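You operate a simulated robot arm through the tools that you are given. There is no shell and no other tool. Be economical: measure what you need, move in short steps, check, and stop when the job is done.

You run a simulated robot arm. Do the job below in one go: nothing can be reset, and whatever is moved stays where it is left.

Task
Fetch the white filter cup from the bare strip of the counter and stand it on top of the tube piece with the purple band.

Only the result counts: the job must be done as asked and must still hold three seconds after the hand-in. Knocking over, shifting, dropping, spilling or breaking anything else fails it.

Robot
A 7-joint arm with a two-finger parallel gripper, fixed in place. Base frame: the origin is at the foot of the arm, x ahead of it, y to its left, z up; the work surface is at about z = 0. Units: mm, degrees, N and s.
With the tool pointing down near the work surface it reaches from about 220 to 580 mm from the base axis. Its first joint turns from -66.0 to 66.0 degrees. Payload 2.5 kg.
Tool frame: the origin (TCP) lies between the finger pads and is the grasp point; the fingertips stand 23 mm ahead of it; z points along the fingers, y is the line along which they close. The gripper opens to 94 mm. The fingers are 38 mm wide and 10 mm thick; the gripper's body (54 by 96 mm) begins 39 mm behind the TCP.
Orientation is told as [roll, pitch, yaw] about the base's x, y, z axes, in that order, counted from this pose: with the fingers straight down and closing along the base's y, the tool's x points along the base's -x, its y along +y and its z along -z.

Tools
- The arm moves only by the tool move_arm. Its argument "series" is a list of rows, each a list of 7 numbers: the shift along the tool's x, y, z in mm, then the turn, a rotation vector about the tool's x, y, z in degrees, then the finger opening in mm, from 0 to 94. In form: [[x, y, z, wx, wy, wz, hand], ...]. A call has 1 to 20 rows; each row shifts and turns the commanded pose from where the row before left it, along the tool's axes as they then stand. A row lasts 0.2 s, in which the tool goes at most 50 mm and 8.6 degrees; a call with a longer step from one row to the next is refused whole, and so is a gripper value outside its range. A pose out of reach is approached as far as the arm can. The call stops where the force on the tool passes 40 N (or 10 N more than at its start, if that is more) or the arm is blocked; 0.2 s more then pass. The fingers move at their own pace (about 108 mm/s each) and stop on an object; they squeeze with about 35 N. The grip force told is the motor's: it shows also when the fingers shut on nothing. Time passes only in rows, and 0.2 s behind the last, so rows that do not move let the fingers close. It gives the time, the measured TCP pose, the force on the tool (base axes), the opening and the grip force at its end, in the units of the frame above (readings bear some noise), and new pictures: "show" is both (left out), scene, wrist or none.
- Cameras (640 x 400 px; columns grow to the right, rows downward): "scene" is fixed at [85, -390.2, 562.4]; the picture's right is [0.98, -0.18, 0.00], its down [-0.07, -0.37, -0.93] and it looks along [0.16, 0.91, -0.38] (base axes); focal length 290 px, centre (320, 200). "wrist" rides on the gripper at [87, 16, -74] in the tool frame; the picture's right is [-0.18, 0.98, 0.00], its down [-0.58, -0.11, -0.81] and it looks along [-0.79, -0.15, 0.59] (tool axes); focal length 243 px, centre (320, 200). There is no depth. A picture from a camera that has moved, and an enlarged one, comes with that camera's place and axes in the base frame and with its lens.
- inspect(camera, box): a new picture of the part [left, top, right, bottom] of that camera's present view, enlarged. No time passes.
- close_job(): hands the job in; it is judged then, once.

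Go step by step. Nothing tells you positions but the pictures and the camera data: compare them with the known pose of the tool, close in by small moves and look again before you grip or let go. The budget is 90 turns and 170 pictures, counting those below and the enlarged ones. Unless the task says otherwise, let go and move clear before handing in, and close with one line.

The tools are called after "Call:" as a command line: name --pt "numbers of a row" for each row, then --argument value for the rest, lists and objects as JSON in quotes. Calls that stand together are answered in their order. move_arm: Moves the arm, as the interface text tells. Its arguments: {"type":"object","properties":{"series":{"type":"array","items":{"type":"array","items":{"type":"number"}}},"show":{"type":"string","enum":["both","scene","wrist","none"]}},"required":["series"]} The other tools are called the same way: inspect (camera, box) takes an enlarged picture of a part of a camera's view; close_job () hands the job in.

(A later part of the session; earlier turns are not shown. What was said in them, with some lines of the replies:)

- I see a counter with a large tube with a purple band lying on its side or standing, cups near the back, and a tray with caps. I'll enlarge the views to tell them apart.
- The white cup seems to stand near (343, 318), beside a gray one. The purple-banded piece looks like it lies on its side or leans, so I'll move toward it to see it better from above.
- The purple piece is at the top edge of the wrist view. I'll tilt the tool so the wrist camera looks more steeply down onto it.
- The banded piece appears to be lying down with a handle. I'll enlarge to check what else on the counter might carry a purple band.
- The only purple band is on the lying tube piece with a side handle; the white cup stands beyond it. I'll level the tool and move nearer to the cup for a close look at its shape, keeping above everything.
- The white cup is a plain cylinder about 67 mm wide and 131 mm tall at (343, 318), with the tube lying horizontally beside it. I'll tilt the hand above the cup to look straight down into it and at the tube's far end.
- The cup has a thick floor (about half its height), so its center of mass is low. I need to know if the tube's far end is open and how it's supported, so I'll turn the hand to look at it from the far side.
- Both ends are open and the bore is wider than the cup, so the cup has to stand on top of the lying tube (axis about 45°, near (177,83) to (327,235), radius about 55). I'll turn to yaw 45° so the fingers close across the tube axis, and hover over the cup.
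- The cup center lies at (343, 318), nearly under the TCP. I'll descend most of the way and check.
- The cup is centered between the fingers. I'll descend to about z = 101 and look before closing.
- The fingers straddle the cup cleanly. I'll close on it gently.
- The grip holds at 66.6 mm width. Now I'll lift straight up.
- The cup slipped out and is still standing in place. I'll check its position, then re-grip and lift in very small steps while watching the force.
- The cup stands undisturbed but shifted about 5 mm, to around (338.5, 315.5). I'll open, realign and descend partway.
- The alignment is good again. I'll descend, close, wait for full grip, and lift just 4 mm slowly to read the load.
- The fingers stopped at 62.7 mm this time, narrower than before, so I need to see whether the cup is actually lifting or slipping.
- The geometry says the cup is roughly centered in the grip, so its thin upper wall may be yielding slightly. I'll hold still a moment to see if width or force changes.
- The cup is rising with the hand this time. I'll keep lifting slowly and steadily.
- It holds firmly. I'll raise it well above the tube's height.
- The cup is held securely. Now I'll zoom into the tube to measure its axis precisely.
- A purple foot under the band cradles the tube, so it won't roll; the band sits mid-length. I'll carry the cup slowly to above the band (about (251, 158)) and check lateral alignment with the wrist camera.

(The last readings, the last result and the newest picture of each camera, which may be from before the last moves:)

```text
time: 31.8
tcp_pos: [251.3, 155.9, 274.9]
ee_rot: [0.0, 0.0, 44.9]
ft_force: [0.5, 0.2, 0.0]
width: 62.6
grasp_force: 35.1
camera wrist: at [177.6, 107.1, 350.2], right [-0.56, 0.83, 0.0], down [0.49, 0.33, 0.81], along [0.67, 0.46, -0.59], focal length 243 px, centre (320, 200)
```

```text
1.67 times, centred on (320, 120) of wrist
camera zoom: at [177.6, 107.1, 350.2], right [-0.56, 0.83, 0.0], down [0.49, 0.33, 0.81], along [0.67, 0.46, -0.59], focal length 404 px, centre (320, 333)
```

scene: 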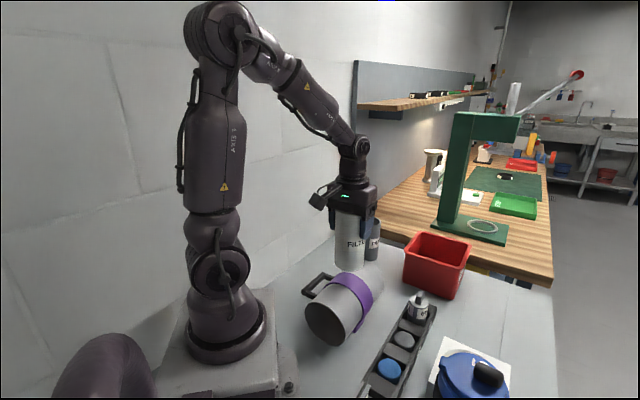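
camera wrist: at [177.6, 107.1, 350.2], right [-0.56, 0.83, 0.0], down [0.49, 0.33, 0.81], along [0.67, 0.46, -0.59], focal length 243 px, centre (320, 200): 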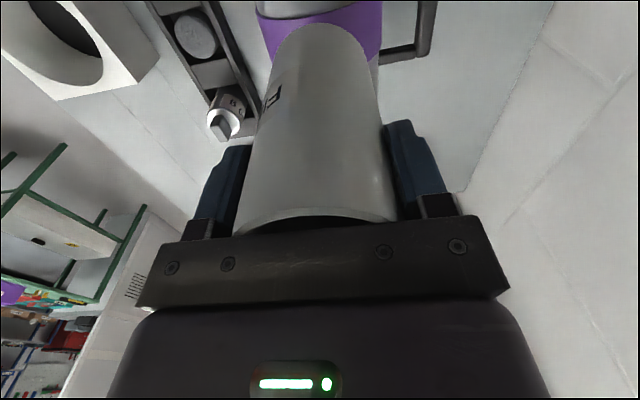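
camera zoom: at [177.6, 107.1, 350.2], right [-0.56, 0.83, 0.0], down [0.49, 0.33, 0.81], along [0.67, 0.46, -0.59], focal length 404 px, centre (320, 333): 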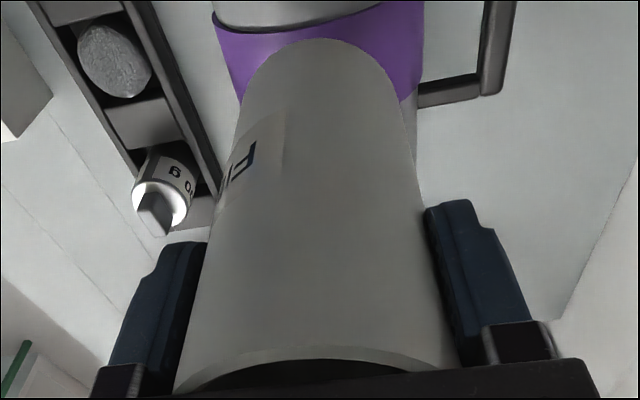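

Lateral alignment with the tube axis is within about 1 mm and the yaw matches. I'll make a tiny correction and lower the cup slowly until it's just above the band.

Call:
move_arm --pt "-4 0.7 0 0 0 0 0" --pt "0 0 5 0 0 0 0" --pt "0 0 8 0 0 0 0" --pt "0 0 8 0 0 0 0" --pt "0 0 8 0 0 0 0" --pt "0 0 7 0 0 0 0" --pt "0 0 5 0 0 0 0" --pt "0 0 3 0 0 0 0" --pt "0 0 0 0 0 0 0"

Call:
inspect --camera "scene" --box '[290, 200, 410, 350]'

Call:
inspect --camera "wrist" --box '[200, 0, 440, 150]'

```text
time: 33.8
tcp_pos: [252.8, 160.7, 230.9]
ee_rot: [-0.1, 0.0, 45.0]
ft_force: [0.0, 0.6, -0.3]
width: 62.6
grasp_force: 34.9
camera wrist: at [180.1, 111.1, 306.4], right [-0.56, 0.83, 0.0], down [0.49, 0.33, 0.81], along [0.67, 0.46, -0.59], focal length 243 px, centre (320, 200)
```

scene: 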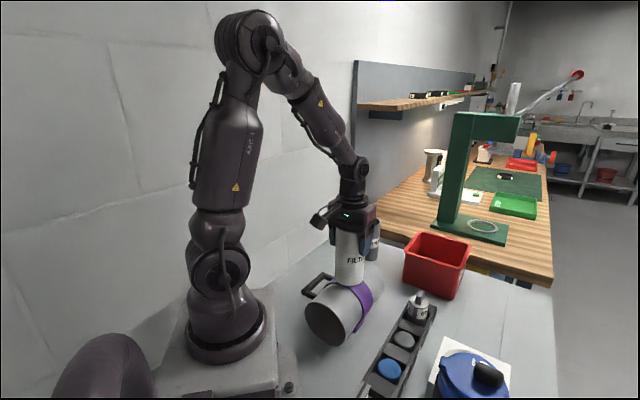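
wrist: 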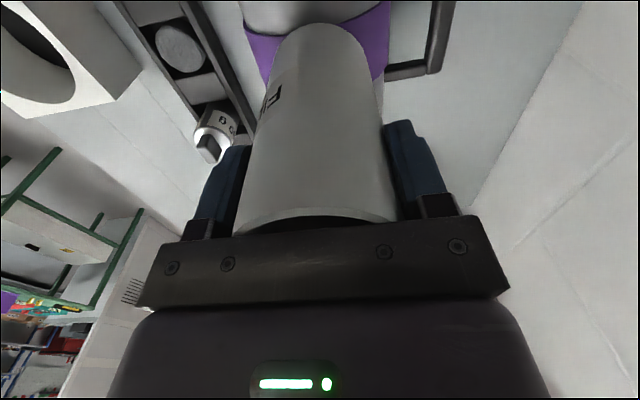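

```text
2.67 times, centred on (350, 275) of scene
camera zoom: at [85.0, -390.2, 562.4], right [0.98, -0.18, 0.0], down [-0.07, -0.37, -0.93], along [0.16, 0.91, -0.38], focal length 774 px, centre (240, 0)
```

zoom: 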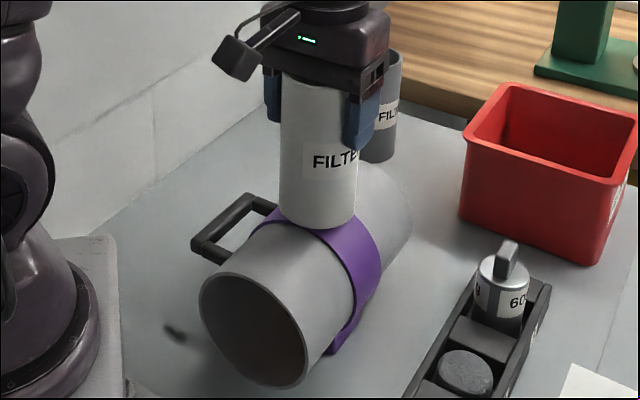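

```text
2.67 times, centred on (320, 75) of wrist
camera zoom: at [180.1, 111.1, 306.4], right [-0.56, 0.83, 0.0], down [0.49, 0.33, 0.81], along [0.67, 0.46, -0.59], focal length 647 px, centre (320, 533)
```

zoom: 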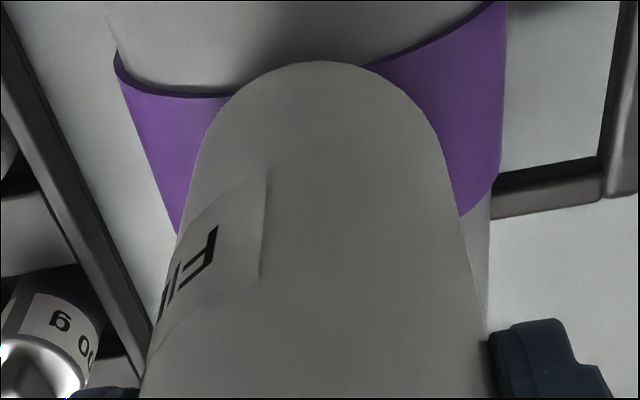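

The cup's axis and the tube's axis now agree to well under a millimeter, with the bottom about 13 mm above the band. I'll creep down and watch the force.

Call:
move_arm --pt "0 0 2 0 0 0 0" --pt "0 0 2 0 0 0 0" --pt "0 0 2 0 0 0 0" --pt "0 0 1 0 0 0 0" --pt "0 0 1 0 0 0 0" --pt "0 0 0 0 0 0 0" --show "none"

Call:
inspect --camera "scene" --box '[320, 240, 390, 310]'

```text
time: 35.2
tcp_pos: [253.4, 160.4, 223.9]
ee_rot: [0.1, -0.1, 45.0]
ft_force: [-4.6, -1.8, 18.2]
width: 62.6
grasp_force: 34.3
```

```text
5.71 times, centred on (355, 275) of scene
camera zoom: at [85.0, -390.2, 562.4], right [0.98, -0.18, 0.0], down [-0.07, -0.37, -0.93], along [0.16, 0.91, -0.38], focal length 1658 px, centre (120, -229)
```

zoom: 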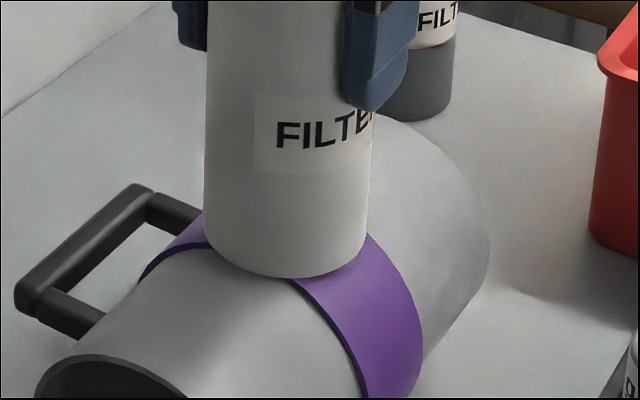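

Contact: 18 N upward at TCP z ≈ 224. I'll back off slightly in small steps to relieve the load.

Call:
move_arm --pt "0 0 -0.7 0 0 0 0" --pt "0 0 0 0 0 0 0" --show "none"

Call:
move_arm --pt "0 0 -0.5 0 0 0 0" --pt "0 0 0 0 0 0 0" --show "wrist"

```text
time: 35.8
tcp_pos: [254.1, 158.9, 223.0]
ee_rot: [0.0, -0.1, 45.0]
ft_force: [-2.7, -0.3, 10.5]
width: 62.7
grasp_force: 34.8
```

```text
time: 36.4
tcp_pos: [254.1, 159.4, 224.6]
ee_rot: [0.0, 0.0, 45.0]
ft_force: [-0.3, -0.1, -0.7]
width: 62.5
grasp_force: 35.4
camera wrist: at [180.0, 110.3, 299.2], right [-0.56, 0.83, 0.0], down [0.49, 0.33, 0.81], along [0.67, 0.46, -0.59], focal length 243 px, centre (320, 200)
```

wrist: 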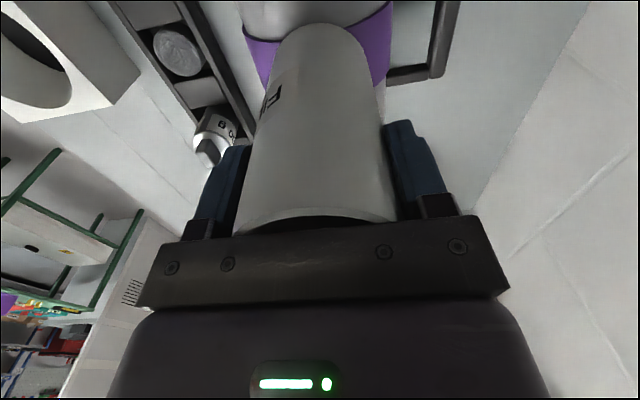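

The cup is now just touching the band. I'll re-measure the lateral alignment before releasing.

Call:
inspect --camera "wrist" --box '[200, 0, 440, 150]'

Call:
inspect --camera "scene" --box '[310, 210, 390, 310]'

```text
2.67 times, centred on (320, 75) of wrist
camera zoom: at [180.0, 110.3, 299.2], right [-0.56, 0.83, 0.0], down [0.49, 0.33, 0.81], along [0.67, 0.46, -0.59], focal length 647 px, centre (320, 533)
```

zoom: 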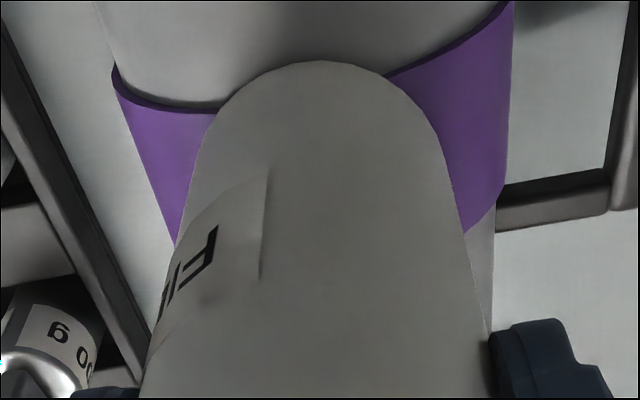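

```text
4.00 times, centred on (350, 260) of scene
camera zoom: at [85.0, -390.2, 562.4], right [0.98, -0.18, 0.0], down [-0.07, -0.37, -0.93], along [0.16, 0.91, -0.38], focal length 1161 px, centre (200, -40)
```

zoom: 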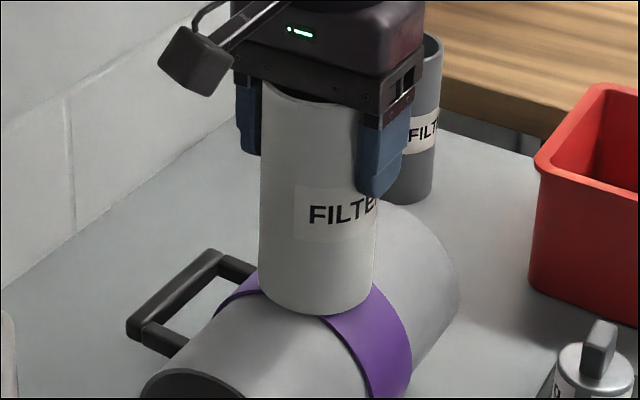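

The axes coincide within measurement error, and the tube rests on the foot under the band, so this spot is right. I'll settle 0.2 mm and open just a little, keeping the cup caged to see whether it stays upright.

Call:
move_arm --pt "0 0 0.3 0 0 0 0" --pt "0 0 0 0 0 0 60" --pt "0 0 0 0 0 0 64" --pt "0 0 0 0 0 0 66" --pt "0 0 0 0 0 0 68" --pt "0 0 0 0 0 0 70" --pt "0 0 0 0 0 0 70" --pt "0 0 0 0 0 0 70" --show "wrist"

Call:
inspect --camera "scene" --box '[310, 210, 390, 310]'

Call:
inspect --camera "wrist" --box '[200, 0, 440, 240]'

```text
time: 38.2
tcp_pos: [253.9, 161.2, 223.1]
ee_rot: [0.0, -0.1, 45.0]
ft_force: [-1.0, 0.5, -0.3]
width: 69.8
grasp_force: 0.0
camera wrist: at [180.0, 110.6, 299.1], right [-0.56, 0.83, 0.0], down [0.49, 0.33, 0.81], along [0.67, 0.46, -0.59], focal length 243 px, centre (320, 200)
```

wrist: 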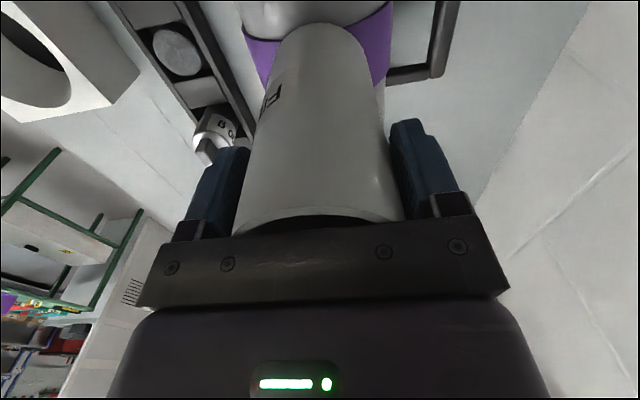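

```text
4.00 times, centred on (350, 260) of scene
camera zoom: at [85.0, -390.2, 562.4], right [0.98, -0.18, 0.0], down [-0.07, -0.37, -0.93], along [0.16, 0.91, -0.38], focal length 1161 px, centre (200, -40)
```

zoom: 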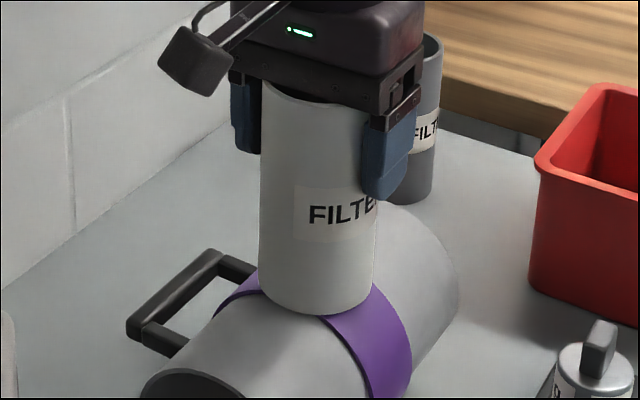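

```text
1.67 times, centred on (320, 120) of wrist
camera zoom: at [180.0, 110.6, 299.1], right [-0.56, 0.83, 0.0], down [0.49, 0.33, 0.81], along [0.67, 0.46, -0.59], focal length 404 px, centre (320, 333)
```

zoom: 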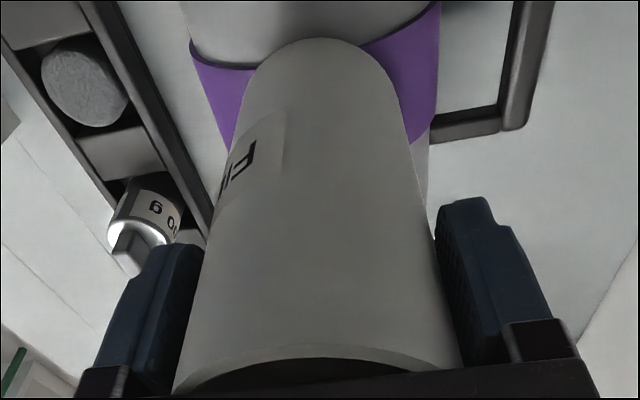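

The cup is free of the pads and still upright and centered. I'll open further in place and wait to see that it stays put.

Call:
move_arm --pt "0 0 0 0 0 0 74" --pt "0 0 0 0 0 0 78" --pt "0 0 0 0 0 0 82" --pt "0 0 0 0 0 0 82" --pt "0 0 0 0 0 0 82" --pt "0 0 0 0 0 0 82" --show "none"

Call:
inspect --camera "wrist" --box '[200, 0, 440, 240]'

Call:
inspect --camera "scene" --box '[310, 210, 390, 310]'

```text
time: 39.6
tcp_pos: [254.7, 159.5, 223.5]
ee_rot: [-0.1, -0.1, 45.1]
ft_force: [0.8, 0.2, -0.2]
width: 81.8
grasp_force: 0.2
```

```text
1.67 times, centred on (320, 120) of wrist
camera zoom: at [180.0, 110.6, 299.1], right [-0.56, 0.83, 0.0], down [0.49, 0.33, 0.81], along [0.67, 0.46, -0.59], focal length 404 px, centre (320, 333)
```

zoom: 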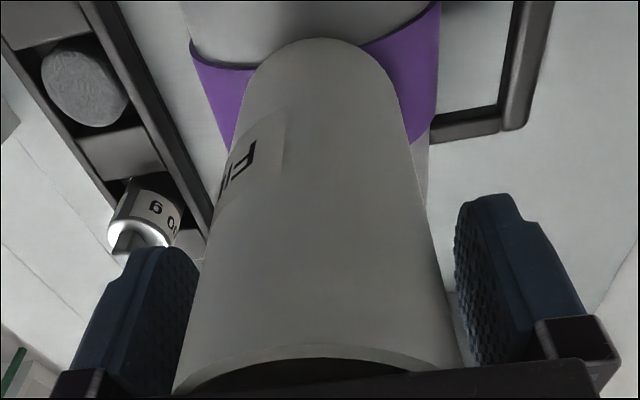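

```text
4.00 times, centred on (350, 260) of scene
camera zoom: at [85.0, -390.2, 562.4], right [0.98, -0.18, 0.0], down [-0.07, -0.37, -0.93], along [0.16, 0.91, -0.38], focal length 1161 px, centre (200, -40)
```

zoom: 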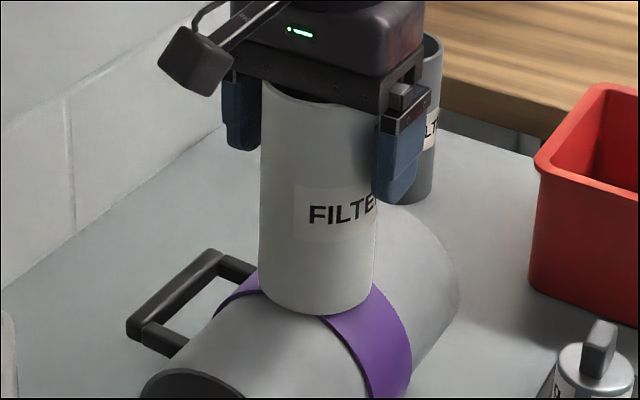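

The cup is stationary and upright. I'll open fully and retreat straight up.

Call:
move_arm --pt "0 0 0 0 0 0 90" --pt "0 0 0 0 0 0 94" --pt "0 0 0 0 0 0 94" --pt "0 0 -5 0 0 0 94" --pt "0 0 -10 0 0 0 94" --pt "0 0 -20 0 0 0 94" --pt "0 0 -25 0 0 0 94" --pt "0 0 -25 0 0 0 94" --pt "0 0 -25 0 0 0 94" --pt "0 0 -25 0 0 0 94" --pt "0 0 0 0 0 0 94" --pt "0 0 0 0 0 0 94" --pt "0 0 0 0 0 0 94" --pt "0 0 0 0 0 0 94"

Call:
inspect --camera "scene" --box '[310, 210, 390, 310]'

```text
time: 42.6
tcp_pos: [253.6, 159.8, 360.3]
ee_rot: [0.0, -0.2, 45.0]
ft_force: [-0.4, -0.7, 0.8]
width: 94.0
grasp_force: 0.2
camera wrist: at [179.8, 111.2, 434.9], right [-0.56, 0.83, 0.0], down [0.49, 0.33, 0.81], along [0.67, 0.46, -0.59], focal length 243 px, centre (320, 200)
```

scene: 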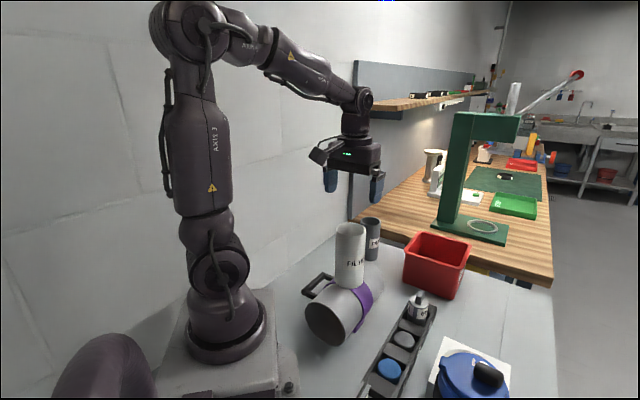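
wrist: 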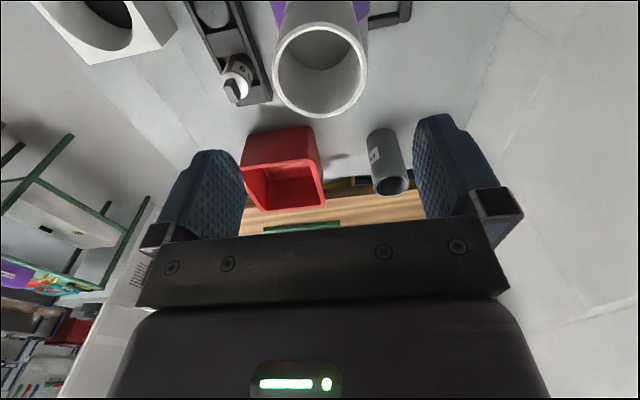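

```text
4.00 times, centred on (350, 260) of scene
camera zoom: at [85.0, -390.2, 562.4], right [0.98, -0.18, 0.0], down [-0.07, -0.37, -0.93], along [0.16, 0.91, -0.38], focal length 1161 px, centre (200, -40)
```

zoom: 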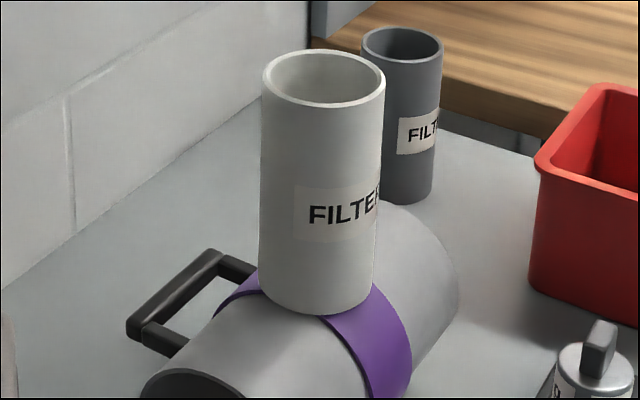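

The cup stands upright and steady on top of the purple-banded tube, the hand is clear, and nothing else has moved, so I'm handing in.

Call:
close_job

```text
The job is handed in.
```

The white filter cup now stands upright on top of the purple-banded tube piece. It slipped out of the grip once, still standing on the counter, before a slower lift carried it over. It stayed still after I let go and moved clear, nothing else looked disturbed in the last pictures, and the job is handed in.
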